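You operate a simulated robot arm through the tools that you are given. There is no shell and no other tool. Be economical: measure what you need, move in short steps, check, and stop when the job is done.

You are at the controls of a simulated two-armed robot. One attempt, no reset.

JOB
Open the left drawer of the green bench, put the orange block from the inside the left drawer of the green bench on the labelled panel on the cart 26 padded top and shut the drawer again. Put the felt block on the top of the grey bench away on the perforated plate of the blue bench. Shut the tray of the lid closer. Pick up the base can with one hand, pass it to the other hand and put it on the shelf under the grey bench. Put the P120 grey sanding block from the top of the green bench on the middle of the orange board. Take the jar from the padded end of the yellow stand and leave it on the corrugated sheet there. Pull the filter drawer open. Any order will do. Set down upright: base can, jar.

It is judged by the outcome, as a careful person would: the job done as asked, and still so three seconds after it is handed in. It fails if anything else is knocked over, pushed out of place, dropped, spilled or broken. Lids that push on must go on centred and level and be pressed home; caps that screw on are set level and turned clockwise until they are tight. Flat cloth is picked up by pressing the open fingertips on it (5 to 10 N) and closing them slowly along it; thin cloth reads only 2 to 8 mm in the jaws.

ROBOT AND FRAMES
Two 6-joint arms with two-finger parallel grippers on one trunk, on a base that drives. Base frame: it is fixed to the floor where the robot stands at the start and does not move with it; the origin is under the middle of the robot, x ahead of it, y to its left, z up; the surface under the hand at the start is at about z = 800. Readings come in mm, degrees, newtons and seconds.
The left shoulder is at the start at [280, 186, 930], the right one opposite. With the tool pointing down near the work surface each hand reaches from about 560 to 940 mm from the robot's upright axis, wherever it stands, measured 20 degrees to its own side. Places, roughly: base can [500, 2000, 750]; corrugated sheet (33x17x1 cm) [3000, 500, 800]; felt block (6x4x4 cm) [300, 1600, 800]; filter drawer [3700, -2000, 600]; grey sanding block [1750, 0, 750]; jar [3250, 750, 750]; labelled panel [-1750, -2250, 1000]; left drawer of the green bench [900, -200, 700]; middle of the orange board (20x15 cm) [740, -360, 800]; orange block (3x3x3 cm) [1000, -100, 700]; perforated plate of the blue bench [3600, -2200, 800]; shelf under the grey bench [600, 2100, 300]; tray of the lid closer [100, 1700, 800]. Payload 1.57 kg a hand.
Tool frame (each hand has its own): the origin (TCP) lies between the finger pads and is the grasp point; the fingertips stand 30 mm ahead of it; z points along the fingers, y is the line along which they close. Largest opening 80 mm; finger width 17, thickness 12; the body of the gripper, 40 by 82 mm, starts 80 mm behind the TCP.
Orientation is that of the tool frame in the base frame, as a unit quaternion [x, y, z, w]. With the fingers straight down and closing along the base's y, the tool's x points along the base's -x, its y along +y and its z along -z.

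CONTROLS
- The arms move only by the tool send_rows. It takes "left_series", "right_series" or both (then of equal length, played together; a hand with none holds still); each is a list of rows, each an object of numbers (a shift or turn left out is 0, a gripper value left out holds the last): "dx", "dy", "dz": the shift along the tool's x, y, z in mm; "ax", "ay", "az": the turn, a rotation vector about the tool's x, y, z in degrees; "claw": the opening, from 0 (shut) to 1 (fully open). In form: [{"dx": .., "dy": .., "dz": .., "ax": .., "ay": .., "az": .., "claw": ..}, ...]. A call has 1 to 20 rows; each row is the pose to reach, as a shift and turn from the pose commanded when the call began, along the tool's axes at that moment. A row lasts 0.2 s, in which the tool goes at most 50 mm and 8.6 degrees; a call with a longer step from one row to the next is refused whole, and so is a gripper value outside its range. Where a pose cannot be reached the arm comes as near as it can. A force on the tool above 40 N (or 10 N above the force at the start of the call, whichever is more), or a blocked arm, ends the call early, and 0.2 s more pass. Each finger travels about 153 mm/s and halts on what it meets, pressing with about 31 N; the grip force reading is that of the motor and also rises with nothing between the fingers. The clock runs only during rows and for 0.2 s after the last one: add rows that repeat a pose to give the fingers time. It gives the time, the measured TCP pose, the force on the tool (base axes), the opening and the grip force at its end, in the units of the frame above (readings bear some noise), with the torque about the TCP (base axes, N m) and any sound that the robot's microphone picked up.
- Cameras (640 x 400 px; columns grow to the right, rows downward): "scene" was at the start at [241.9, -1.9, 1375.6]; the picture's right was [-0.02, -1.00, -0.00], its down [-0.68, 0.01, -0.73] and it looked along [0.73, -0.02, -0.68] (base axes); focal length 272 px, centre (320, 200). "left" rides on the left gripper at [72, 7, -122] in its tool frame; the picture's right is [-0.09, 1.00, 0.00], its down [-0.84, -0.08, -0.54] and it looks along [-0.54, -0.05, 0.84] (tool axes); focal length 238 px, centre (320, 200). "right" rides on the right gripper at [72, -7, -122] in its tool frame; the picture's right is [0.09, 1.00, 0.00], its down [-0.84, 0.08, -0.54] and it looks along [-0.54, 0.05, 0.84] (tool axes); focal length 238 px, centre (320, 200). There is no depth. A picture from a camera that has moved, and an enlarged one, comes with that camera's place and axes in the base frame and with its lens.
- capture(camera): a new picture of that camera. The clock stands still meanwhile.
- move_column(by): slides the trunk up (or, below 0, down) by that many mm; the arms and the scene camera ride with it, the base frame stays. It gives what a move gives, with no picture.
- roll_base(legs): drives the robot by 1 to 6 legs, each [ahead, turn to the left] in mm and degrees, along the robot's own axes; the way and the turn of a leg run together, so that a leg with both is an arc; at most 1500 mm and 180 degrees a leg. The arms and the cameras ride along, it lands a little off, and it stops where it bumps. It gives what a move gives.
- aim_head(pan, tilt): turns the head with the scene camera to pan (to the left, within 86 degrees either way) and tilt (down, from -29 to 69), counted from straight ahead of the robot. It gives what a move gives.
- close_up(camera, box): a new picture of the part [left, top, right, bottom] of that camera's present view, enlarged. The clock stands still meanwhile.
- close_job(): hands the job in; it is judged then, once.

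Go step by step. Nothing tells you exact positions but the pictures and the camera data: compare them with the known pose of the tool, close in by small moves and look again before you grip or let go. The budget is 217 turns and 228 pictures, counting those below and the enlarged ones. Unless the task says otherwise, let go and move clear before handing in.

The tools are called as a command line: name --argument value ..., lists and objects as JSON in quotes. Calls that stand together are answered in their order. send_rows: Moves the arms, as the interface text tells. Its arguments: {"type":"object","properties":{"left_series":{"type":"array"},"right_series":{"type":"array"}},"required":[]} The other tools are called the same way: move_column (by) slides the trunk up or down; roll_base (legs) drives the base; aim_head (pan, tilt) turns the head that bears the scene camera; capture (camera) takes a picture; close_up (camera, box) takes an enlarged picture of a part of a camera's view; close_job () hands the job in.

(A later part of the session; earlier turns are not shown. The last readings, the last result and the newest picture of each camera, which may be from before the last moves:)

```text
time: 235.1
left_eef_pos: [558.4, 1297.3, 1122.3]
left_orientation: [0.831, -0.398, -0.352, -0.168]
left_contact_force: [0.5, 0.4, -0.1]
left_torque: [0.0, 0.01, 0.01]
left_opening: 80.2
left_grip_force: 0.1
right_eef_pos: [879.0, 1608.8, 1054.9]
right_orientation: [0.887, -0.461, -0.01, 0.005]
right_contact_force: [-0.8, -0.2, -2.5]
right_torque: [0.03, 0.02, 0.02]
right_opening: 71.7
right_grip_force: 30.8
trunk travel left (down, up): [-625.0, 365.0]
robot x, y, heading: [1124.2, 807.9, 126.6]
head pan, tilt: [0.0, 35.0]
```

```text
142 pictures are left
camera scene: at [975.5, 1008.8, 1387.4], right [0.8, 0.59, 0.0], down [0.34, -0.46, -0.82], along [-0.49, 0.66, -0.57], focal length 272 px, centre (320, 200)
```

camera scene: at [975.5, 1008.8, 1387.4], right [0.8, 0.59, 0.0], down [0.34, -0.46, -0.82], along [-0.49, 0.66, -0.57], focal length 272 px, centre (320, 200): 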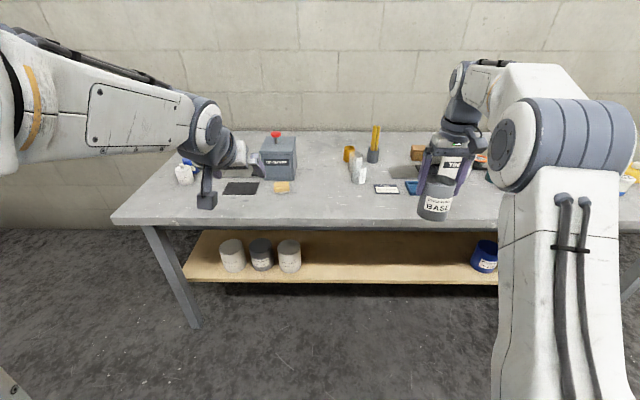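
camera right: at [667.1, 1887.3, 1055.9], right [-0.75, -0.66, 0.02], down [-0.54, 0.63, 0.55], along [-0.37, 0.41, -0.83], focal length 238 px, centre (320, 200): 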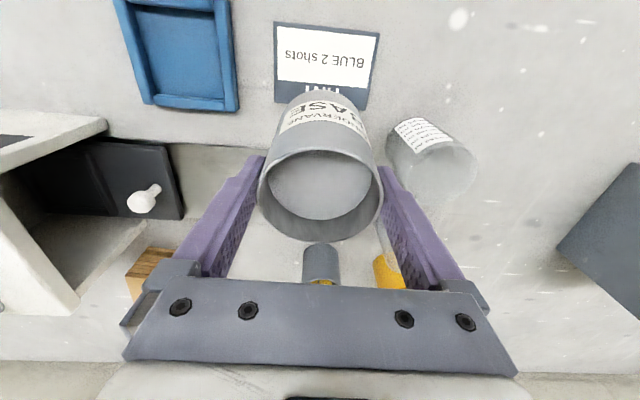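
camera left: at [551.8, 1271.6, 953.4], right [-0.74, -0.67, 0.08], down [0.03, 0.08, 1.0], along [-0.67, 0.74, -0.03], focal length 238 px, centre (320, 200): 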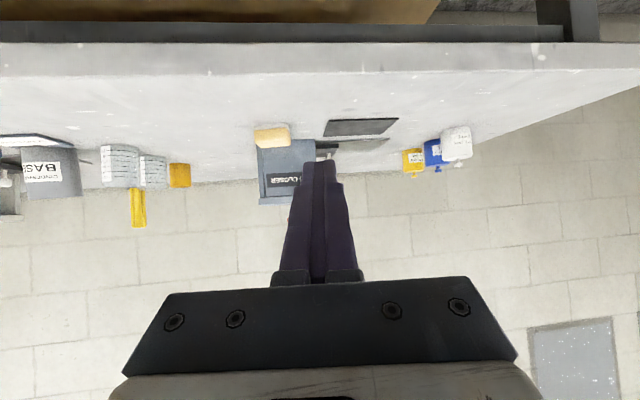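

Bring the right hand with the can to the robot's midline for the hand-over.

send_rows --right_series '[{"dy": 20, "dz": 4}, {"dy": 50, "dz": 10}, {"dy": 85, "dz": 18}, {"dy": 120, "dz": 27, "dx": 5}, {"dy": 155, "dz": 36, "dx": 10}, {"dy": 190, "dz": 45, "dx": 15}, {"dy": 225, "dz": 54, "dx": 20}, {"dy": 255, "dz": 60, "dx": 20}, {"dy": 280, "dz": 62, "dx": 20}, {"dy": 280, "dz": 62, "dx": 20}]'

capture --camera "scene"

capture --camera "left"

```text
time: 237.3
left_eef_pos: [557.9, 1296.8, 1121.9]
left_orientation: [0.831, -0.398, -0.351, -0.169]
left_contact_force: [-0.4, -0.2, 0.2]
left_torque: [0.02, -0.03, -0.02]
left_opening: 79.9
left_grip_force: 0.1
right_eef_pos: [657.5, 1432.5, 997.2]
right_orientation: [0.887, -0.461, -0.01, 0.005]
right_contact_force: [0.9, 0.4, -4.0]
right_torque: [0.01, -0.01, 0.0]
right_opening: 71.6
right_grip_force: 31.3
trunk travel left (down, up): [-625.0, 365.0]
robot x, y, heading: [1126.0, 812.0, 126.3]
head pan, tilt: [0.0, 35.0]
```

```text
141 pictures are left
camera scene: at [975.3, 1008.7, 1387.4], right [0.8, 0.6, 0.0], down [0.34, -0.46, -0.82], along [-0.49, 0.66, -0.57], focal length 272 px, centre (320, 200)
```

scene: 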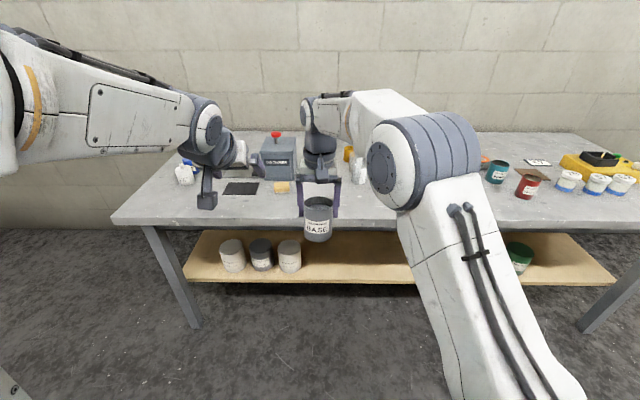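

```text
140 pictures are left
camera left: at [639.2, 1185.2, 1155.4], right [-0.82, -0.57, 0.07], down [-0.06, 0.2, 0.98], along [-0.57, 0.79, -0.2], focal length 238 px, centre (320, 200)
```

left: 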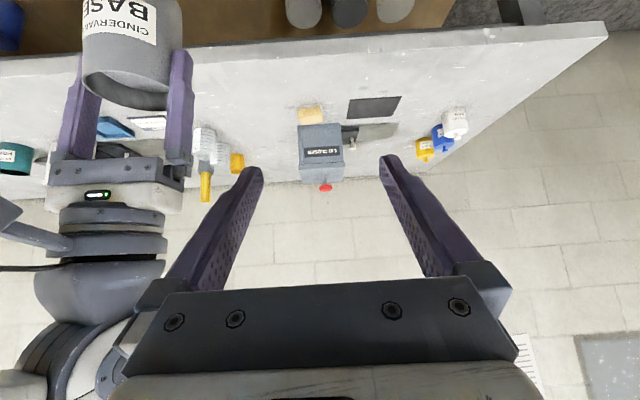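

Now bring the left hand (open, tilted ~52°) to a pre-grasp just behind and above the can.

send_rows --left_series '[{"dx": 40, "dy": -5, "dz": 5, "ay": -2}, {"dx": 75, "dy": -25, "dz": 12, "ay": -4}, {"dx": 105, "dy": -55, "dz": 20, "ay": -6}, {"dx": 111, "dy": -90, "dz": 30, "ay": -6}, {"dx": 111, "dy": -125, "dz": 40, "ay": -6}, {"dx": 111, "dy": -150, "dz": 40, "ay": -6}, {"dx": 111, "dy": -163, "dz": 40, "ay": -6}, {"dx": 111, "dy": -163, "dz": 40, "ay": -6}]'

capture --camera "left"

close_up --camera "scene" --box '[200, 60, 440, 260]'

capture --camera "right"

```text
time: 239.1
left_eef_pos: [716.3, 1362.0, 1014.2]
left_orientation: [0.812, -0.388, -0.394, -0.188]
left_contact_force: [0.5, -0.4, 0.5]
left_torque: [-0.04, 0.04, 0.0]
left_opening: 79.8
left_grip_force: 0.1
right_eef_pos: [657.3, 1433.3, 997.2]
right_orientation: [0.887, -0.461, -0.01, 0.005]
right_contact_force: [-0.4, 0.4, -3.1]
right_torque: [0.02, 0.02, -0.01]
right_opening: 71.3
right_grip_force: 31.3
trunk travel left (down, up): [-625.0, 365.0]
robot x, y, heading: [1126.6, 811.7, 126.5]
head pan, tilt: [0.0, 35.0]
```

```text
139 pictures are left
camera left: at [798.3, 1248.1, 1032.7], right [-0.81, -0.58, 0.07], down [0.0, 0.12, 0.99], along [-0.58, 0.81, -0.09], focal length 238 px, centre (320, 200)
```

left: 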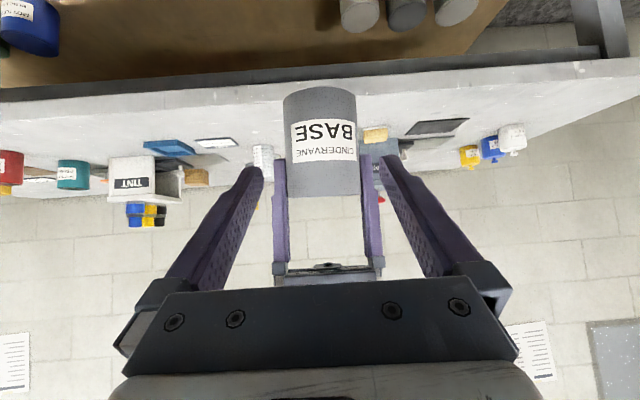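

```text
2.00 times, centred on (320, 160) of scene
camera zoom: at [975.4, 1008.7, 1387.4], right [0.8, 0.6, 0.0], down [0.34, -0.46, -0.82], along [-0.49, 0.66, -0.57], focal length 543 px, centre (320, 280)
```

zoom: 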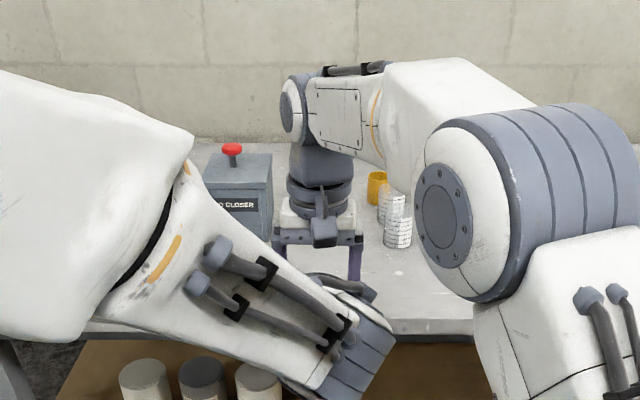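

```text
137 pictures are left
camera right: at [706.9, 1378.2, 1117.9], right [-0.76, -0.65, 0.02], down [-0.53, 0.64, 0.55], along [-0.37, 0.41, -0.83], focal length 238 px, centre (320, 200)
```

right: 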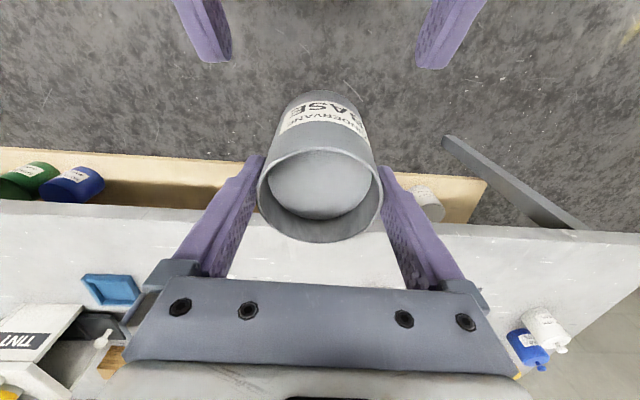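

Both hands line up symmetrically around the can. Advance the left hand along its axis to enclose the lower part of the can.

send_rows --left_series '[{"dz": 15}, {"dz": 35}, {"dz": 55}, {"dz": 75}, {"dz": 92}, {"dz": 105}, {"dz": 110}, {"dz": 110}]'

capture --camera "left"

capture --camera "right"

```text
time: 240.9
left_eef_pos: [660.4, 1428.7, 945.0]
left_orientation: [0.811, -0.389, -0.394, -0.189]
left_contact_force: [-0.8, -0.1, 0.1]
left_torque: [0.02, 0.02, -0.03]
left_opening: 80.1
left_grip_force: 0.1
right_eef_pos: [657.2, 1434.4, 997.2]
right_orientation: [0.887, -0.461, -0.009, 0.005]
right_contact_force: [-0.6, -0.2, -4.0]
right_torque: [0.02, -0.01, 0.0]
right_opening: 71.3
right_grip_force: 31.0
trunk travel left (down, up): [-625.0, 365.0]
robot x, y, heading: [1123.7, 812.8, 126.5]
head pan, tilt: [0.0, 35.0]
```

```text
136 pictures are left
camera left: at [743.5, 1315.0, 964.4], right [-0.81, -0.58, 0.07], down [0.0, 0.12, 0.99], along [-0.58, 0.81, -0.09], focal length 238 px, centre (320, 200)
```

left: 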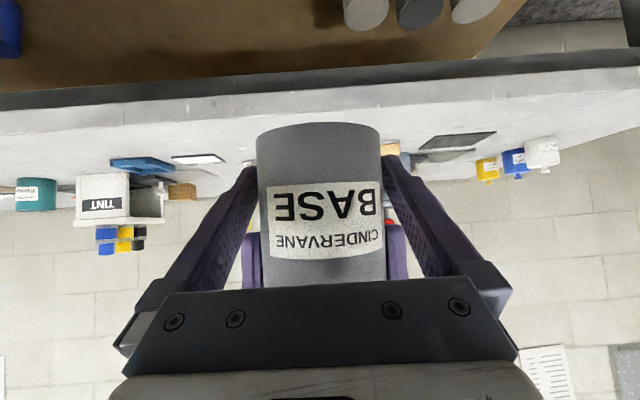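

```text
135 pictures are left
camera right: at [706.8, 1378.2, 1117.9], right [-0.76, -0.65, 0.02], down [-0.53, 0.64, 0.55], along [-0.37, 0.41, -0.83], focal length 238 px, centre (320, 200)
```

right: 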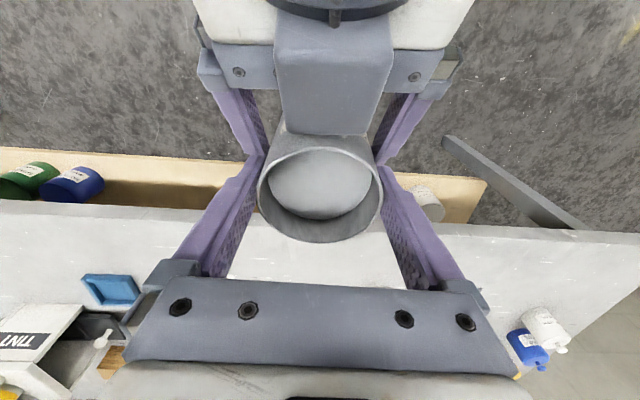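

Enclosed. Close the left hand, then check the grips.

send_rows --left_series '[{"claw": 0.95}, {"claw": 0.9}, {"claw": 0.85}, {"claw": 0.8}, {"claw": 0.5}, {"claw": 0.2}, {"claw": 0}, {"claw": 0}]'

capture --camera "left"

```text
time: 242.7
left_eef_pos: [660.5, 1429.7, 945.7]
left_orientation: [0.811, -0.39, -0.394, -0.189]
left_contact_force: [-0.5, 1.8, 0.7]
left_torque: [-0.42, 0.7, 0.22]
left_opening: 71.1
left_grip_force: 30.8
right_eef_pos: [657.9, 1433.2, 996.7]
right_orientation: [0.887, -0.461, -0.009, 0.004]
right_contact_force: [0.3, -0.1, -1.9]
right_torque: [0.4, -0.75, -0.21]
right_opening: 71.5
right_grip_force: 31.3
trunk travel left (down, up): [-625.0, 365.0]
robot x, y, heading: [1125.2, 807.1, 126.6]
head pan, tilt: [0.0, 35.0]
```

```text
134 pictures are left
camera left: at [743.6, 1314.8, 964.5], right [-0.81, -0.58, 0.07], down [0.0, 0.12, 0.99], along [-0.58, 0.81, -0.1], focal length 238 px, centre (320, 200)
```

left: 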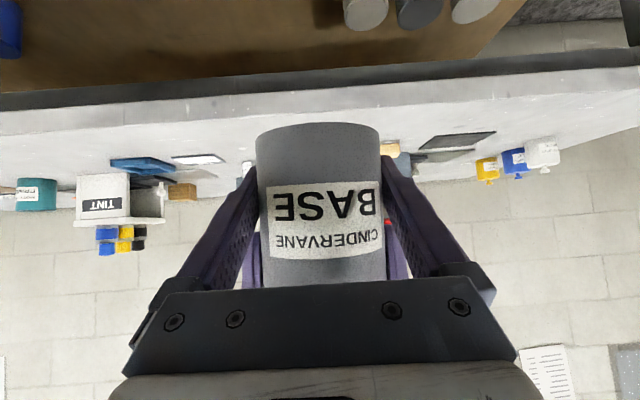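

Both hands hold it. Open the right hand and withdraw it straight up.

send_rows --right_series '[{"claw": 0.95}, {"claw": 1}, {"claw": 1}, {"claw": 1}, {"dz": -10}, {"dz": -30}, {"dz": -60}, {"dz": -95}, {"dz": -130}, {"dz": -160}, {"dz": -160}]'

capture --camera "left"

capture --camera "right"

```text
time: 245.1
left_eef_pos: [660.5, 1428.0, 945.3]
left_orientation: [0.811, -0.388, -0.394, -0.188]
left_contact_force: [-0.7, 0.4, -0.3]
left_torque: [0.0, -0.02, 0.03]
left_opening: 71.1
left_grip_force: 31.3
right_eef_pos: [665.6, 1431.8, 1146.6]
right_orientation: [0.887, -0.461, -0.009, 0.006]
right_contact_force: [0.2, 0.0, -0.7]
right_torque: [0.0, 0.01, 0.01]
right_opening: 80.0
right_grip_force: 0.1
right hand out of reach, approached as far as the arm can: row 10, 11
trunk travel left (down, up): [-625.0, 365.0]
robot x, y, heading: [1124.5, 808.0, 126.5]
head pan, tilt: [0.0, 35.0]
```

```text
133 pictures are left
camera left: at [743.7, 1314.8, 964.5], right [-0.81, -0.58, 0.07], down [0.0, 0.12, 0.99], along [-0.58, 0.81, -0.1], focal length 238 px, centre (320, 200)
```

left: 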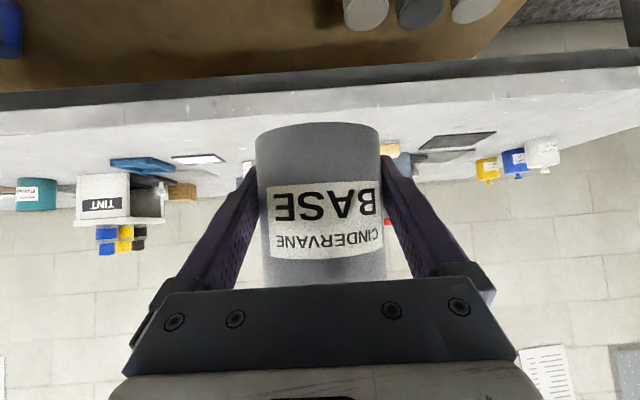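

```text
132 pictures are left
camera right: at [714.6, 1377.6, 1267.6], right [-0.76, -0.65, 0.02], down [-0.53, 0.64, 0.55], along [-0.37, 0.41, -0.83], focal length 238 px, centre (320, 200)
```

right: 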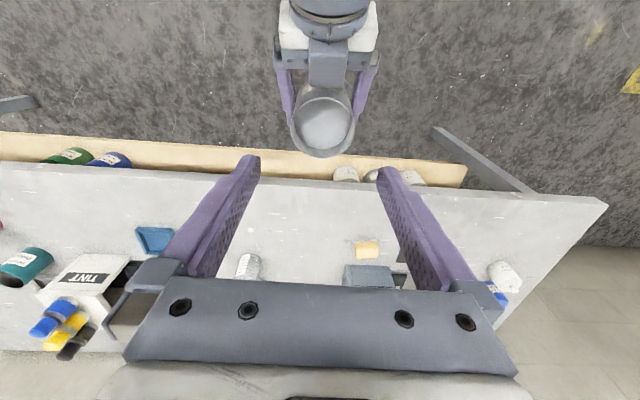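

The left hand alone holds the can now. Move the right hand aside and back, then lower the trunk.

send_rows --right_series '[{"dy": -45}, {"dy": -90}, {"dy": -135}, {"dy": -180}, {"dy": -225}, {"dy": -257}, {"dy": -257, "dx": 40}, {"dy": -257, "dx": 80}, {"dy": -257, "dx": 120}, {"dy": -257, "dx": 160}, {"dy": -257, "dx": 190}, {"dy": -257, "dx": 190}]'

move_column --by -300

move_column --by -220

aim_head --pan 0 --tilt 20

capture --camera "scene"

capture --camera "left"

```text
time: 247.7
left_eef_pos: [661.4, 1429.0, 946.1]
left_orientation: [0.811, -0.388, -0.394, -0.188]
left_contact_force: [0.1, -0.3, -0.6]
left_torque: [-0.02, 0.01, 0.04]
left_opening: 71.1
left_grip_force: 31.0
right_eef_pos: [983.9, 1420.9, 1141.8]
right_orientation: [0.887, -0.461, -0.009, 0.004]
right_contact_force: [-0.3, 0.0, -0.4]
right_torque: [0.01, 0.01, -0.03]
right_opening: 80.0
right_grip_force: 0.0
trunk travel left (down, up): [-625.0, 365.0]
robot x, y, heading: [1124.9, 810.2, 126.3]
head pan, tilt: [0.0, 35.0]
```

```text
time: 250.7
left_eef_pos: [660.4, 1428.0, 645.6]
left_orientation: [0.811, -0.388, -0.395, -0.189]
left_contact_force: [-0.5, -0.5, 0.5]
left_torque: [-0.04, 0.01, -0.01]
left_opening: 70.9
left_grip_force: 31.0
right_eef_pos: [984.4, 1421.6, 841.6]
right_orientation: [0.887, -0.461, -0.009, 0.005]
right_contact_force: [0.1, 0.4, -0.8]
right_torque: [-0.03, 0.04, 0.01]
right_opening: 80.1
right_grip_force: 0.0
trunk travel left (down, up): [-325.0, 665.0]
robot x, y, heading: [1127.4, 811.0, 126.5]
head pan, tilt: [0.0, 35.0]
```

```text
time: 253.0
left_eef_pos: [661.2, 1428.8, 426.4]
left_orientation: [0.811, -0.389, -0.394, -0.189]
left_contact_force: [-0.2, -0.5, 0.5]
left_torque: [-0.01, 0.03, 0.02]
left_opening: 70.9
left_grip_force: 30.7
right_eef_pos: [983.2, 1422.0, 622.2]
right_orientation: [0.887, -0.462, -0.009, 0.005]
right_contact_force: [0.0, -0.6, 0.3]
right_torque: [-0.03, 0.03, 0.0]
right_opening: 79.9
right_grip_force: 0.0
trunk travel left (down, up): [-105.0, 885.0]
robot x, y, heading: [1128.3, 808.8, 126.6]
head pan, tilt: [0.0, 35.0]
```

```text
time: 253.8
left_eef_pos: [660.9, 1429.0, 425.3]
left_orientation: [0.811, -0.388, -0.394, -0.189]
left_contact_force: [-1.4, -0.4, 0.3]
left_torque: [0.01, -0.04, -0.02]
left_opening: 71.0
left_grip_force: 31.2
right_eef_pos: [984.1, 1422.7, 621.5]
right_orientation: [0.887, -0.461, -0.009, 0.006]
right_contact_force: [0.4, -0.6, 0.0]
right_torque: [0.0, 0.02, -0.01]
right_opening: 80.0
right_grip_force: 0.1
trunk travel left (down, up): [-105.0, 885.0]
robot x, y, heading: [1126.1, 811.1, 126.5]
head pan, tilt: [0.0, 20.0]
```

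```text
131 pictures are left
camera scene: at [972.5, 1012.7, 891.2], right [0.8, 0.6, 0.0], down [0.2, -0.28, -0.94], along [-0.56, 0.75, -0.34], focal length 272 px, centre (320, 200)
```

scene: 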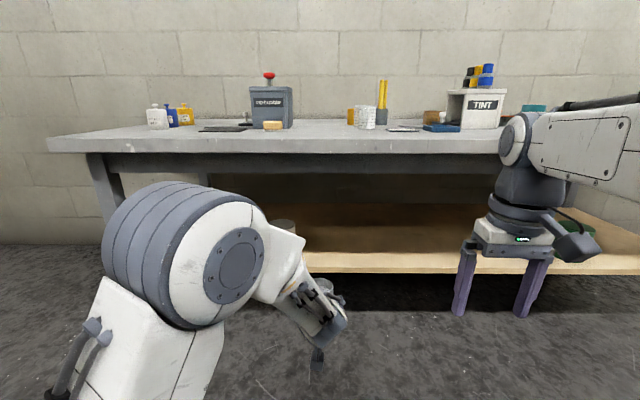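

```text
130 pictures are left
camera left: at [743.7, 1314.8, 444.5], right [-0.81, -0.58, 0.07], down [0.0, 0.12, 0.99], along [-0.58, 0.81, -0.1], focal length 238 px, centre (320, 200)
```

left: 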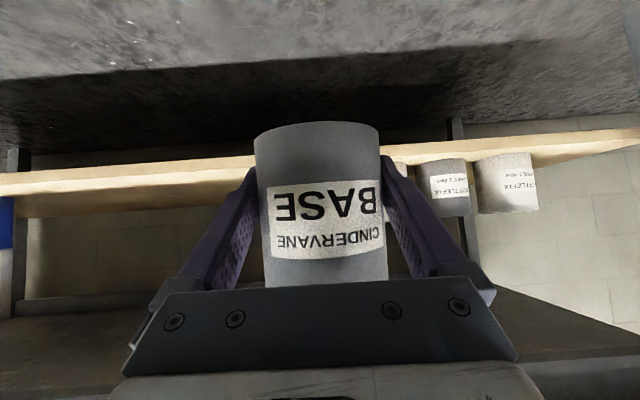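

The left camera looks nearly level at the shelf. Zoom to measure the shelf's height.

close_up --camera "left" --box '[400, 100, 640, 250]'

close_up --camera "scene" --box '[230, 170, 480, 330]'

capture --camera "right"

```text
2.67 times, centred on (520, 175) of left
camera zoom: at [743.7, 1314.8, 444.5], right [-0.81, -0.58, 0.07], down [0.0, 0.12, 0.99], along [-0.58, 0.81, -0.1], focal length 636 px, centre (-213, 267)
```

zoom: 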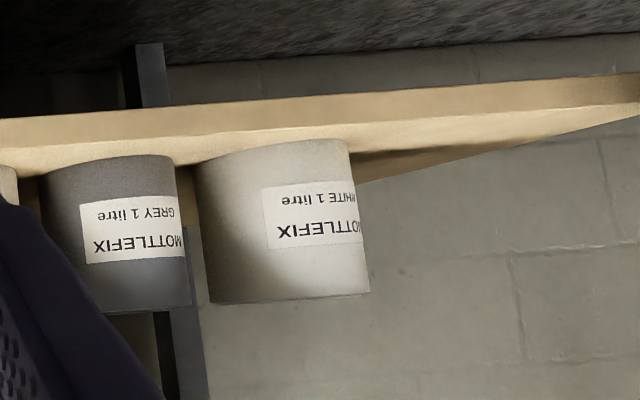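

```text
2.50 times, centred on (355, 250) of scene
camera zoom: at [972.5, 1012.7, 891.2], right [0.8, 0.6, 0.0], down [0.2, -0.28, -0.94], along [-0.56, 0.75, -0.34], focal length 679 px, centre (232, 75)
```

zoom: 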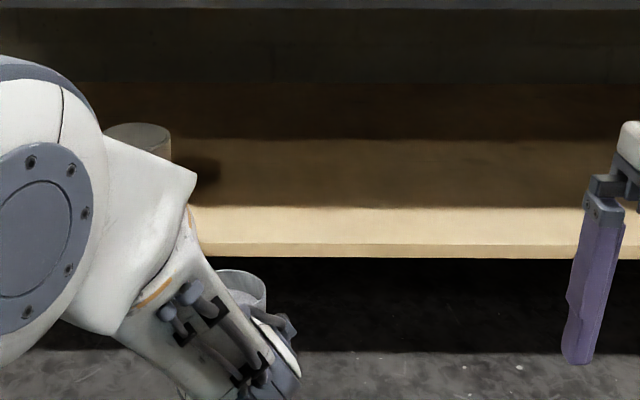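

```text
127 pictures are left
camera right: at [1032.2, 1366.6, 742.4], right [-0.76, -0.65, 0.02], down [-0.53, 0.64, 0.55], along [-0.37, 0.41, -0.83], focal length 238 px, centre (320, 200)
```

right: 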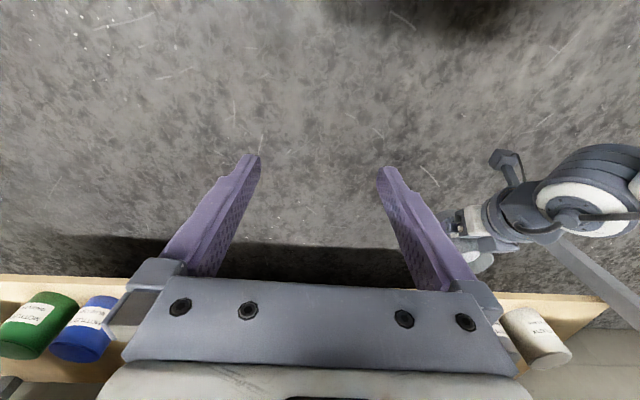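

Shelf top front edge comes out near z≈320–345, about 1100 mm ahead. Turn 3° right and drive 285 mm, with the can still above shelf level and outside it.

roll_base --legs '[[0, -3], [285, 0]]'

capture --camera "left"

capture --camera "scene"

```text
time: 256.2
left_eef_pos: [532.6, 1691.4, 425.2]
left_orientation: [0.802, -0.408, -0.389, -0.198]
left_contact_force: [-0.2, -0.3, 0.6]
left_torque: [0.01, -0.01, 0.01]
left_opening: 70.5
left_grip_force: 31.2
right_eef_pos: [856.2, 1667.7, 622.3]
right_orientation: [0.876, -0.483, -0.009, 0.004]
right_contact_force: [-0.3, -0.5, 0.4]
right_torque: [0.0, 0.01, -0.02]
right_opening: 80.2
right_grip_force: 0.0
trunk travel left (down, up): [-105.0, 885.0]
robot x, y, heading: [964.8, 1047.3, 123.7]
head pan, tilt: [0.0, 20.0]
```

```text
126 pictures are left
camera left: at [610.0, 1572.4, 444.5], right [-0.84, -0.54, 0.07], down [0.01, 0.12, 0.99], along [-0.54, 0.83, -0.1], focal length 238 px, centre (320, 200)
```

left: 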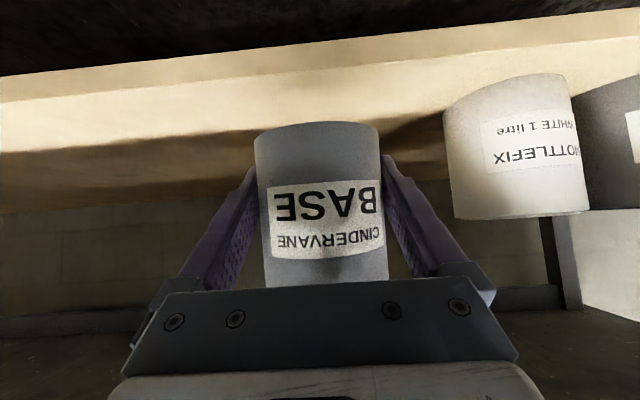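

```text
125 pictures are left
camera scene: at [823.5, 1259.4, 891.3], right [0.83, 0.55, 0.0], down [0.19, -0.28, -0.94], along [-0.52, 0.78, -0.34], focal length 272 px, centre (320, 200)
```

scene: 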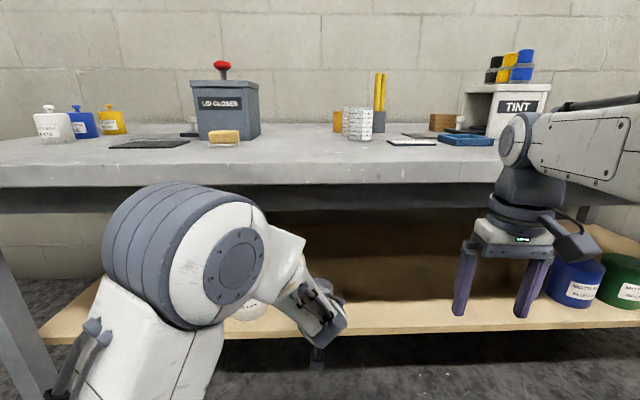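

Extend the can forward over the shelf, keeping height.

send_rows --left_series '[{"dx": -10, "dz": 13}, {"dx": -25, "dz": 31}, {"dx": -40, "dz": 50}, {"dx": -54, "dz": 68}, {"dx": -65, "dz": 82}, {"dx": -65, "dz": 82}]'

capture --camera "left"

close_up --camera "scene" --box '[200, 180, 500, 380]'

capture --camera "right"

```text
time: 257.6
left_eef_pos: [470.7, 1775.4, 425.1]
left_orientation: [0.802, -0.408, -0.39, -0.197]
left_contact_force: [-0.9, 0.2, -1.4]
left_torque: [0.02, 0.02, 0.03]
left_opening: 70.6
left_grip_force: 31.1
right_eef_pos: [854.7, 1667.6, 623.6]
right_orientation: [0.876, -0.483, -0.01, 0.004]
right_contact_force: [-0.1, -0.6, 0.2]
right_torque: [0.01, 0.02, -0.03]
right_opening: 80.0
right_grip_force: 0.0
trunk travel left (down, up): [-105.0, 885.0]
robot x, y, heading: [962.7, 1049.5, 123.7]
head pan, tilt: [0.0, 20.0]
```

```text
124 pictures are left
camera left: at [547.2, 1656.5, 444.7], right [-0.84, -0.54, 0.07], down [0.01, 0.12, 0.99], along [-0.54, 0.83, -0.1], focal length 238 px, centre (320, 200)
```

left: 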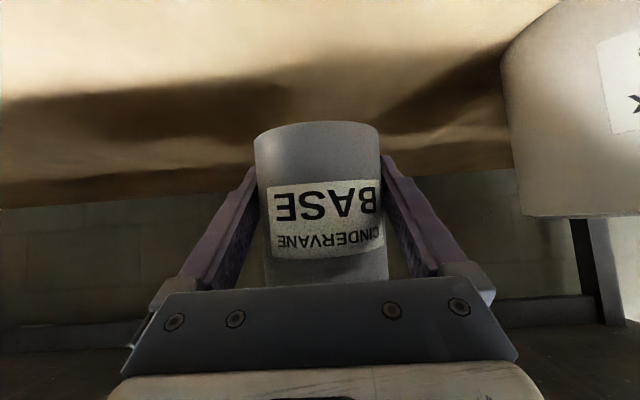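

```text
2.00 times, centred on (350, 280) of scene
camera zoom: at [823.6, 1259.3, 891.3], right [0.83, 0.56, 0.0], down [0.19, -0.28, -0.94], along [-0.52, 0.78, -0.34], focal length 543 px, centre (260, 40)
```

zoom: 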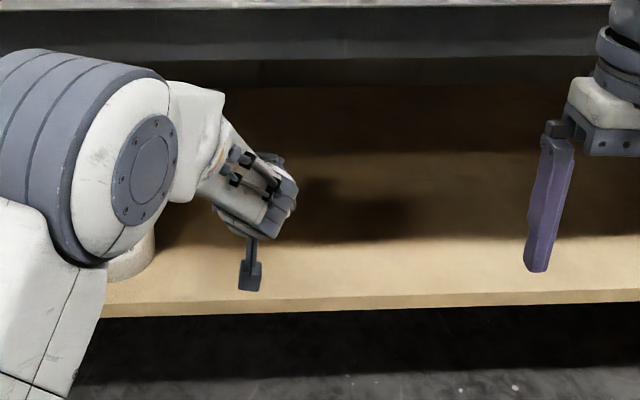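

```text
122 pictures are left
camera right: at [900.7, 1609.8, 742.4], right [-0.79, -0.61, 0.02], down [-0.5, 0.67, 0.55], along [-0.35, 0.43, -0.83], focal length 238 px, centre (320, 200)
```

right: 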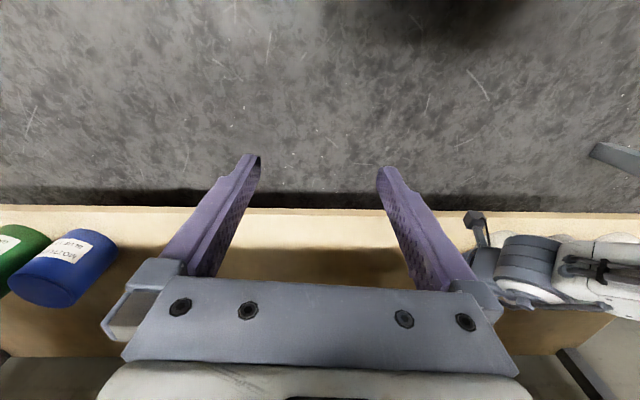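

The can is over the shelf. Lower in 3 mm steps until contact.

send_rows --left_series '[{"dx": 4, "dz": 3}, {"dx": 8, "dz": 6}, {"dx": 12, "dz": 9.3}, {"dx": 14.2, "dz": 11.2}, {"dx": 16.5, "dz": 13}, {"dx": 18.9, "dz": 14.9}, {"dx": 21.2, "dz": 16.7}, {"dx": 23.6, "dz": 18.6}, {"dx": 25.9, "dz": 20.5}, {"dx": 28.3, "dz": 22.3}, {"dx": 30.7, "dz": 24.2}, {"dx": 33, "dz": 26}, {"dx": 35.4, "dz": 27.9}, {"dx": 37.7, "dz": 29.8}, {"dx": 40.1, "dz": 31.6}, {"dx": 42.4, "dz": 33.5}, {"dx": 44.8, "dz": 35.3}, {"dx": 47.2, "dz": 37.2}]'

capture --camera "left"

```text
time: 261.4
left_eef_pos: [470.6, 1773.9, 366.7]
left_orientation: [0.801, -0.409, -0.389, -0.198]
left_contact_force: [-0.2, -1.1, 0.1]
left_torque: [-0.03, -0.03, 0.0]
left_opening: 70.4
left_grip_force: 30.7
right_eef_pos: [854.8, 1667.8, 621.5]
right_orientation: [0.876, -0.483, -0.01, 0.005]
right_contact_force: [0.7, 0.4, 0.2]
right_torque: [0.0, 0.03, 0.02]
right_opening: 79.9
right_grip_force: 0.0
trunk travel left (down, up): [-105.0, 885.0]
robot x, y, heading: [963.8, 1050.8, 123.8]
head pan, tilt: [0.0, 20.0]
```

```text
121 pictures are left
camera left: at [548.2, 1656.8, 385.0], right [-0.84, -0.54, 0.07], down [0.01, 0.12, 0.99], along [-0.54, 0.83, -0.1], focal length 238 px, centre (320, 200)
```

left: 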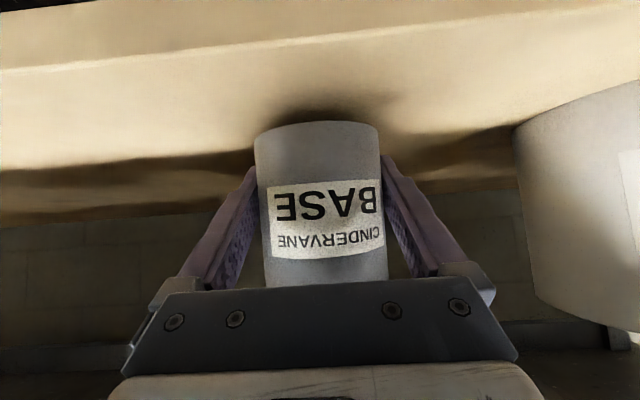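

No contact yet, bottom ~334. Continue lowering.

send_rows --left_series '[{"dx": 2.4, "dz": 1.9}, {"dx": 4.7, "dz": 3.7}, {"dx": 7.1, "dz": 5.6}, {"dx": 9.4, "dz": 7.4}, {"dx": 11.8, "dz": 9.3}, {"dx": 13.4, "dz": 10.5}, {"dx": 14.9, "dz": 11.8}, {"dx": 16.5, "dz": 13}, {"dx": 18.1, "dz": 14.3}, {"dx": 19.7, "dz": 15.5}, {"dx": 21.2, "dz": 16.7}, {"dx": 22.8, "dz": 18}, {"dx": 24.4, "dz": 19.2}, {"dx": 25.9, "dz": 20.5}]'

capture --camera "left"

```text
time: 263.3
left_eef_pos: [469.1, 1776.9, 350.4]
left_orientation: [0.799, -0.407, -0.395, -0.201]
left_contact_force: [0.4, -1.4, 9.3]
left_torque: [-0.41, -0.17, 0.04]
left_opening: 69.9
left_grip_force: 31.4
right_eef_pos: [855.8, 1667.8, 622.7]
right_orientation: [0.876, -0.482, -0.01, 0.005]
right_contact_force: [-0.2, 0.2, 0.6]
right_torque: [0.01, 0.0, 0.04]
right_opening: 80.0
right_grip_force: 0.2
trunk travel left (down, up): [-105.0, 885.0]
robot x, y, heading: [962.7, 1046.7, 124.0]
head pan, tilt: [0.0, 20.0]
stopped in row 9 (left hand): the force on the tool passed its limit at 42 N (the readings are from after the stop); the commanded pose is now the measured one
```

```text
120 pictures are left
camera left: at [546.9, 1659.1, 367.2], right [-0.84, -0.54, 0.07], down [0.02, 0.11, 0.99], along [-0.54, 0.84, -0.08], focal length 238 px, centre (320, 200)
```

left: 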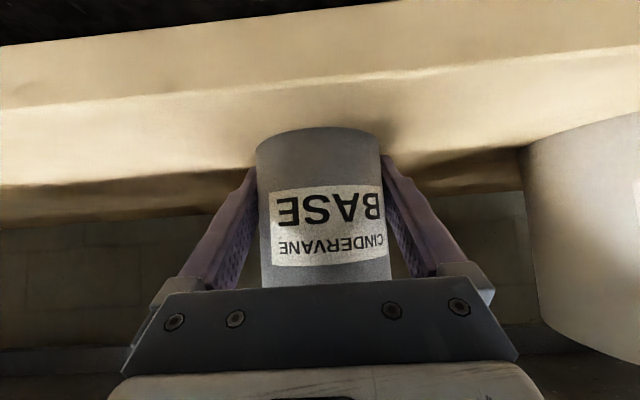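

Contact at TCP z≈350, so the can stands on the shelf (z≈317). Open the left hand and withdraw along its axis.

send_rows --left_series '[{"claw": 0.9}, {"claw": 0.93}, {"claw": 0.96}, {"claw": 1}, {"claw": 1}, {"claw": 1}]'

capture --camera "left"

```text
time: 264.7
left_eef_pos: [470.8, 1778.8, 349.8]
left_orientation: [0.798, -0.409, -0.394, -0.201]
left_contact_force: [3.2, 10.5, 12.9]
left_torque: [0.21, 0.51, -0.54]
left_opening: 71.7
left_grip_force: 0.1
right_eef_pos: [854.6, 1667.9, 622.0]
right_orientation: [0.876, -0.483, -0.011, 0.005]
right_contact_force: [-0.5, 0.3, 0.2]
right_torque: [-0.05, -0.01, -0.04]
right_opening: 80.0
right_grip_force: 0.2
trunk travel left (down, up): [-105.0, 885.0]
robot x, y, heading: [964.9, 1050.2, 123.6]
head pan, tilt: [0.0, 20.0]
```

```text
119 pictures are left
camera left: at [547.4, 1659.2, 367.2], right [-0.84, -0.54, 0.07], down [0.02, 0.11, 0.99], along [-0.54, 0.84, -0.08], focal length 238 px, centre (320, 200)
```

left: 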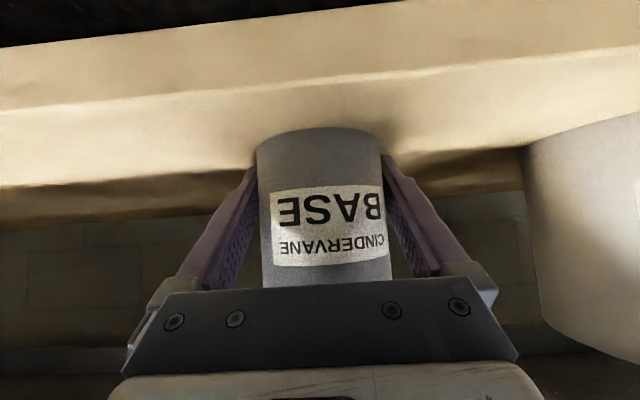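

The fingers opened only to 71.7 mm with some residual force; ease up 2 mm and back slightly, then see.

send_rows --left_series '[{"dx": -1, "dz": -0.6, "claw": 1}, {"dx": -2, "dz": -1.2, "claw": 1}, {"dx": -2.4, "dz": -1.9, "claw": 1}, {"dx": -2.4, "dz": -1.9, "claw": 1}]'

capture --camera "left"

```text
time: 265.7
left_eef_pos: [469.5, 1776.1, 349.6]
left_orientation: [0.8, -0.408, -0.391, -0.199]
left_contact_force: [1.7, 0.3, 0.8]
left_torque: [-0.14, 0.0, 0.1]
left_opening: 76.4
left_grip_force: 0.1
right_eef_pos: [855.2, 1667.0, 622.2]
right_orientation: [0.875, -0.483, -0.01, 0.004]
right_contact_force: [0.4, -0.5, 0.3]
right_torque: [0.01, 0.01, 0.01]
right_opening: 79.9
right_grip_force: 0.0
trunk travel left (down, up): [-105.0, 885.0]
robot x, y, heading: [962.8, 1049.7, 123.6]
head pan, tilt: [0.0, 20.0]
```

```text
118 pictures are left
camera left: at [546.9, 1656.9, 368.4], right [-0.84, -0.54, 0.07], down [0.01, 0.12, 0.99], along [-0.54, 0.83, -0.09], focal length 238 px, centre (320, 200)
```

left: 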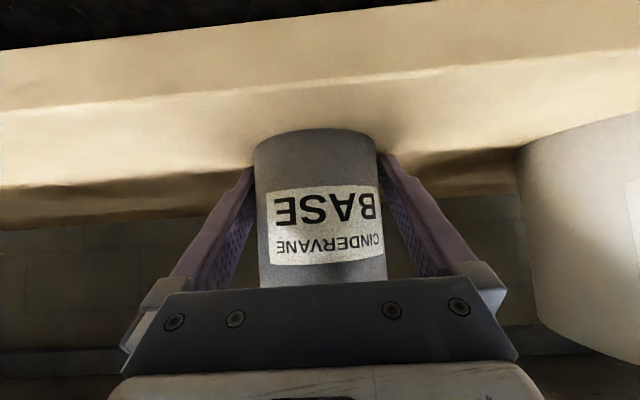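

Now free. Retract slowly along the tool axis.

send_rows --left_series '[{"dz": -3, "claw": 1}, {"dz": -7}, {"dz": -12}, {"dz": -20}, {"dz": -30}, {"dz": -45}, {"dz": -60}, {"dz": -75}, {"dz": -90}, {"dz": -105}, {"dz": -105}]'

capture --camera "left"

```text
time: 268.1
left_eef_pos: [519.1, 1710.4, 416.0]
left_orientation: [0.8, -0.408, -0.392, -0.201]
left_contact_force: [0.9, 0.3, -0.2]
left_torque: [-0.01, -0.01, -0.02]
left_opening: 80.0
left_grip_force: 0.0
right_eef_pos: [855.1, 1668.0, 622.3]
right_orientation: [0.875, -0.483, -0.01, 0.004]
right_contact_force: [-0.1, 0.2, -1.0]
right_torque: [0.02, 0.02, 0.01]
right_opening: 80.1
right_grip_force: 0.1
trunk travel left (down, up): [-105.0, 885.0]
robot x, y, heading: [962.6, 1051.5, 123.9]
head pan, tilt: [0.0, 20.0]
```

```text
117 pictures are left
camera left: at [596.3, 1591.7, 433.8], right [-0.84, -0.54, 0.07], down [0.01, 0.11, 0.99], along [-0.54, 0.84, -0.09], focal length 238 px, centre (320, 200)
```

left: 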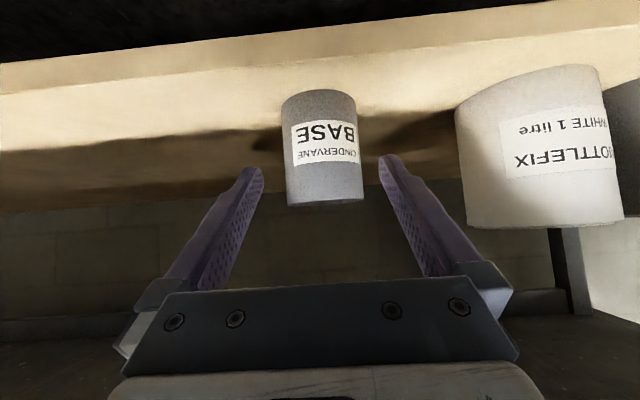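

The base can stands upright on the shelf. Back away, raise the trunk, and set the left tool vertical again.

roll_base --legs '[[-400, 0]]'

move_column --by 400

move_column --by 120

send_rows --left_series '[{"ay": 7.5, "dz": -15}, {"ay": 15, "dz": -30}, {"ay": 22.5, "dz": -45}, {"ay": 30, "dz": -60}, {"ay": 37.5, "dz": -75}, {"ay": 45, "dz": -90}, {"ay": 52, "dz": -105}, {"ay": 52, "dz": -120}]'

aim_head --pan 0 --tilt 35

capture --camera "scene"

```text
time: 270.6
left_eef_pos: [738.2, 1376.3, 416.0]
left_orientation: [0.801, -0.407, -0.393, -0.199]
left_contact_force: [-0.4, -0.2, -0.7]
left_torque: [-0.01, 0.0, -0.02]
left_opening: 80.0
left_grip_force: 0.2
right_eef_pos: [1076.4, 1334.1, 622.5]
right_orientation: [0.877, -0.481, -0.008, 0.005]
right_contact_force: [-0.2, 1.0, 0.2]
right_torque: [0.0, 0.0, 0.02]
right_opening: 80.2
right_grip_force: 0.0
trunk travel left (down, up): [-105.0, 885.0]
robot x, y, heading: [1190.1, 715.9, 123.9]
head pan, tilt: [0.0, 20.0]
```

```text
time: 274.4
left_eef_pos: [740.3, 1376.0, 815.7]
left_orientation: [0.8, -0.406, -0.394, -0.2]
left_contact_force: [0.4, -0.5, 0.3]
left_torque: [-0.04, 0.02, 0.03]
left_opening: 79.7
left_grip_force: 0.1
right_eef_pos: [1074.9, 1335.2, 1022.4]
right_orientation: [0.876, -0.481, -0.011, 0.005]
right_contact_force: [0.4, -0.6, 0.7]
right_torque: [0.0, 0.02, 0.0]
right_opening: 80.0
right_grip_force: 0.0
trunk travel left (down, up): [-505.0, 485.0]
robot x, y, heading: [1185.1, 715.6, 124.0]
head pan, tilt: [0.0, 20.0]
```

```text
time: 275.9
left_eef_pos: [739.4, 1376.2, 934.7]
left_orientation: [0.8, -0.407, -0.393, -0.2]
left_contact_force: [-0.9, -0.3, 0.3]
left_torque: [-0.02, 0.01, 0.02]
left_opening: 79.8
left_grip_force: 0.0
right_eef_pos: [1074.8, 1335.3, 1142.2]
right_orientation: [0.876, -0.482, -0.009, 0.004]
right_contact_force: [0.2, 0.0, 0.1]
right_torque: [0.02, -0.03, 0.0]
right_opening: 79.7
right_grip_force: 0.1
trunk travel left (down, up): [-625.0, 365.0]
robot x, y, heading: [1188.8, 717.4, 124.0]
head pan, tilt: [0.0, 20.0]
```

```text
time: 277.7
left_eef_pos: [798.0, 1298.8, 1009.6]
left_orientation: [0.891, -0.454, -0.002, -0.001]
left_contact_force: [0.0, -0.6, 0.4]
left_torque: [0.0, -0.03, 0.0]
left_opening: 80.1
left_grip_force: 0.0
right_eef_pos: [1074.3, 1335.2, 1141.9]
right_orientation: [0.876, -0.482, -0.009, 0.005]
right_contact_force: [-0.3, -0.8, -0.2]
right_torque: [-0.01, -0.02, -0.01]
right_opening: 80.2
right_grip_force: 0.0
trunk travel left (down, up): [-625.0, 365.0]
robot x, y, heading: [1187.9, 715.2, 123.9]
head pan, tilt: [0.0, 20.0]
```

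```text
time: 278.5
left_eef_pos: [796.9, 1299.0, 1008.9]
left_orientation: [0.892, -0.452, -0.003, -0.002]
left_contact_force: [-0.6, 0.7, -0.3]
left_torque: [-0.01, 0.03, -0.01]
left_opening: 80.0
left_grip_force: 0.0
right_eef_pos: [1075.5, 1335.6, 1142.1]
right_orientation: [0.876, -0.482, -0.009, 0.004]
right_contact_force: [-0.4, 0.3, -0.5]
right_torque: [0.01, 0.0, 0.0]
right_opening: 79.9
right_grip_force: 0.0
trunk travel left (down, up): [-625.0, 365.0]
robot x, y, heading: [1186.2, 718.8, 123.8]
head pan, tilt: [0.0, 35.0]
```

```text
116 pictures are left
camera scene: at [1048.2, 922.2, 1387.5], right [0.83, 0.56, 0.0], down [0.32, -0.48, -0.82], along [-0.46, 0.68, -0.57], focal length 272 px, centre (320, 200)
```

scene: 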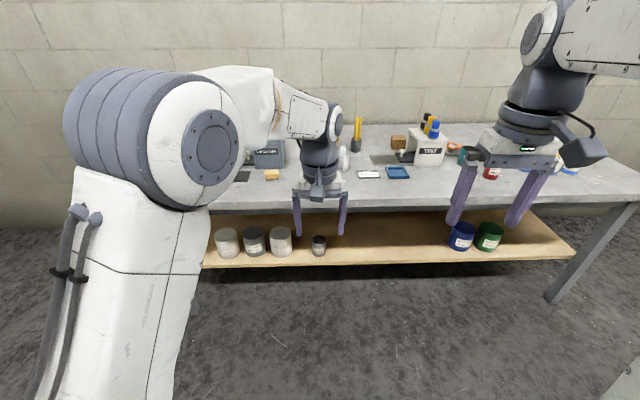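

The base can stands on the shelf. Now drive forward for the felt block with the left hand.

send_rows --left_series '[{"dz": -40}, {"dz": -80}, {"dz": -100}]'

roll_base --legs '[[480, 0]]'

send_rows --left_series '[{"dy": 45, "dx": -15}, {"dy": 90, "dx": -30}, {"dy": 135, "dx": -45}, {"dy": 175, "dx": -60}, {"dy": 205, "dx": -75}, {"dy": 205, "dx": -75, "dz": 40}, {"dy": 205, "dx": -75, "dz": 80}, {"dy": 205, "dx": -75, "dz": 110}]'

capture --camera "left"

capture --camera "scene"

```text
time: 279.3
left_eef_pos: [797.3, 1296.5, 1109.9]
left_orientation: [0.891, -0.453, -0.002, -0.001]
left_contact_force: [-0.5, 0.1, -0.6]
left_torque: [0.0, -0.01, 0.03]
left_opening: 80.0
left_grip_force: 0.1
right_eef_pos: [1075.5, 1334.7, 1142.2]
right_orientation: [0.876, -0.482, -0.01, 0.005]
right_contact_force: [-0.2, 0.0, -0.2]
right_torque: [0.0, 0.01, -0.02]
right_opening: 80.2
right_grip_force: 0.1
trunk travel left (down, up): [-625.0, 365.0]
robot x, y, heading: [1190.7, 716.5, 123.9]
head pan, tilt: [0.0, 35.0]
```

```text
time: 282.1
left_eef_pos: [521.1, 1685.6, 1110.1]
left_orientation: [0.895, -0.447, -0.003, -0.001]
left_contact_force: [0.8, -0.1, 0.5]
left_torque: [0.04, -0.03, -0.01]
left_opening: 79.9
left_grip_force: 0.1
right_eef_pos: [799.0, 1726.6, 1141.1]
right_orientation: [0.879, -0.476, -0.01, 0.004]
right_contact_force: [-0.3, 0.6, -0.7]
right_torque: [0.02, 0.01, -0.02]
right_opening: 79.9
right_grip_force: 0.0
trunk travel left (down, up): [-625.0, 365.0]
robot x, y, heading: [918.5, 1108.9, 124.7]
head pan, tilt: [0.0, 35.0]
```

```text
time: 283.9
left_eef_pos: [309.4, 1622.6, 999.4]
left_orientation: [0.894, -0.447, -0.002, 0.0]
left_contact_force: [0.2, 0.9, 0.8]
left_torque: [0.01, -0.01, 0.0]
left_opening: 80.0
left_grip_force: 0.0
right_eef_pos: [798.9, 1727.4, 1141.5]
right_orientation: [0.88, -0.475, -0.009, 0.004]
right_contact_force: [-0.4, 0.2, -0.7]
right_torque: [0.02, 0.0, 0.0]
right_opening: 79.9
right_grip_force: 0.2
trunk travel left (down, up): [-625.0, 365.0]
robot x, y, heading: [918.7, 1108.6, 124.7]
head pan, tilt: [0.0, 35.0]
```

```text
115 pictures are left
camera left: at [346.9, 1559.9, 1121.0], right [-0.85, -0.52, 0.0], down [-0.44, 0.71, 0.55], along [-0.29, 0.47, -0.84], focal length 238 px, centre (320, 200)
```

left: 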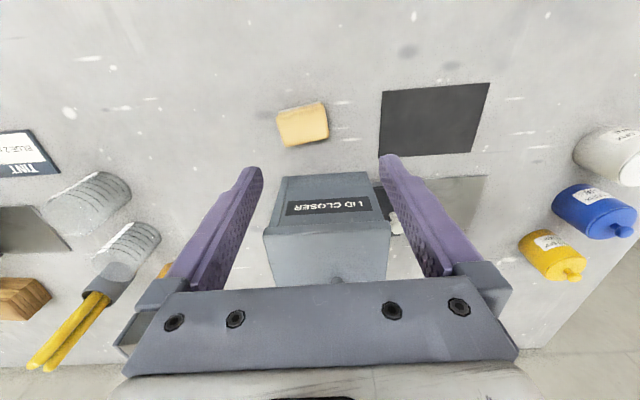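

```text
114 pictures are left
camera scene: at [777.0, 1314.1, 1387.5], right [0.82, 0.57, 0.0], down [0.33, -0.47, -0.82], along [-0.47, 0.67, -0.57], focal length 272 px, centre (320, 200)
```

scene: 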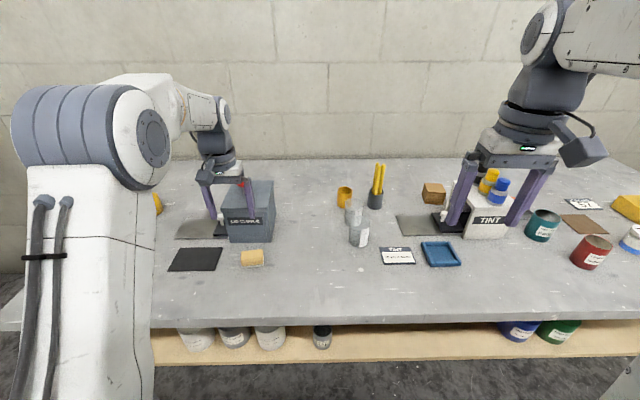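

Felt block is at (318, 1642), rotated ~6°. Align the left hand above and descend partway.

send_rows --left_series '[{"dx": -5, "dy": -9, "dz": 30, "az": -3}, {"dx": -10, "dy": -18.5, "dz": 60, "az": -6.5}, {"dx": -10, "dy": -18.5, "dz": 95, "az": -6.5}, {"dx": -10, "dy": -18.5, "dz": 110, "az": -6.5}, {"dx": -10, "dy": -18.5, "dz": 110, "az": -6.5}]'

capture --camera "left"

```text
time: 285.1
left_eef_pos: [319.6, 1642.5, 887.7]
left_orientation: [0.918, -0.396, -0.003, -0.002]
left_contact_force: [-0.2, -0.8, -0.6]
left_torque: [0.0, 0.02, 0.02]
left_opening: 80.1
left_grip_force: 0.1
right_eef_pos: [799.0, 1727.4, 1143.0]
right_orientation: [0.88, -0.475, -0.01, 0.005]
right_contact_force: [0.2, -1.0, -0.1]
right_torque: [0.01, 0.01, -0.02]
right_opening: 79.9
right_grip_force: 0.1
trunk travel left (down, up): [-625.0, 365.0]
robot x, y, heading: [918.1, 1111.5, 124.5]
head pan, tilt: [0.0, 35.0]
```

```text
113 pictures are left
camera left: at [365.0, 1584.7, 1009.5], right [-0.79, -0.62, 0.0], down [-0.52, 0.66, 0.55], along [-0.34, 0.43, -0.84], focal length 238 px, centre (320, 200)
```

left: 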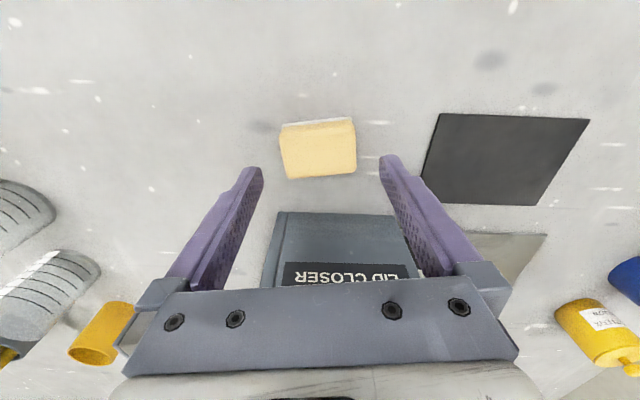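

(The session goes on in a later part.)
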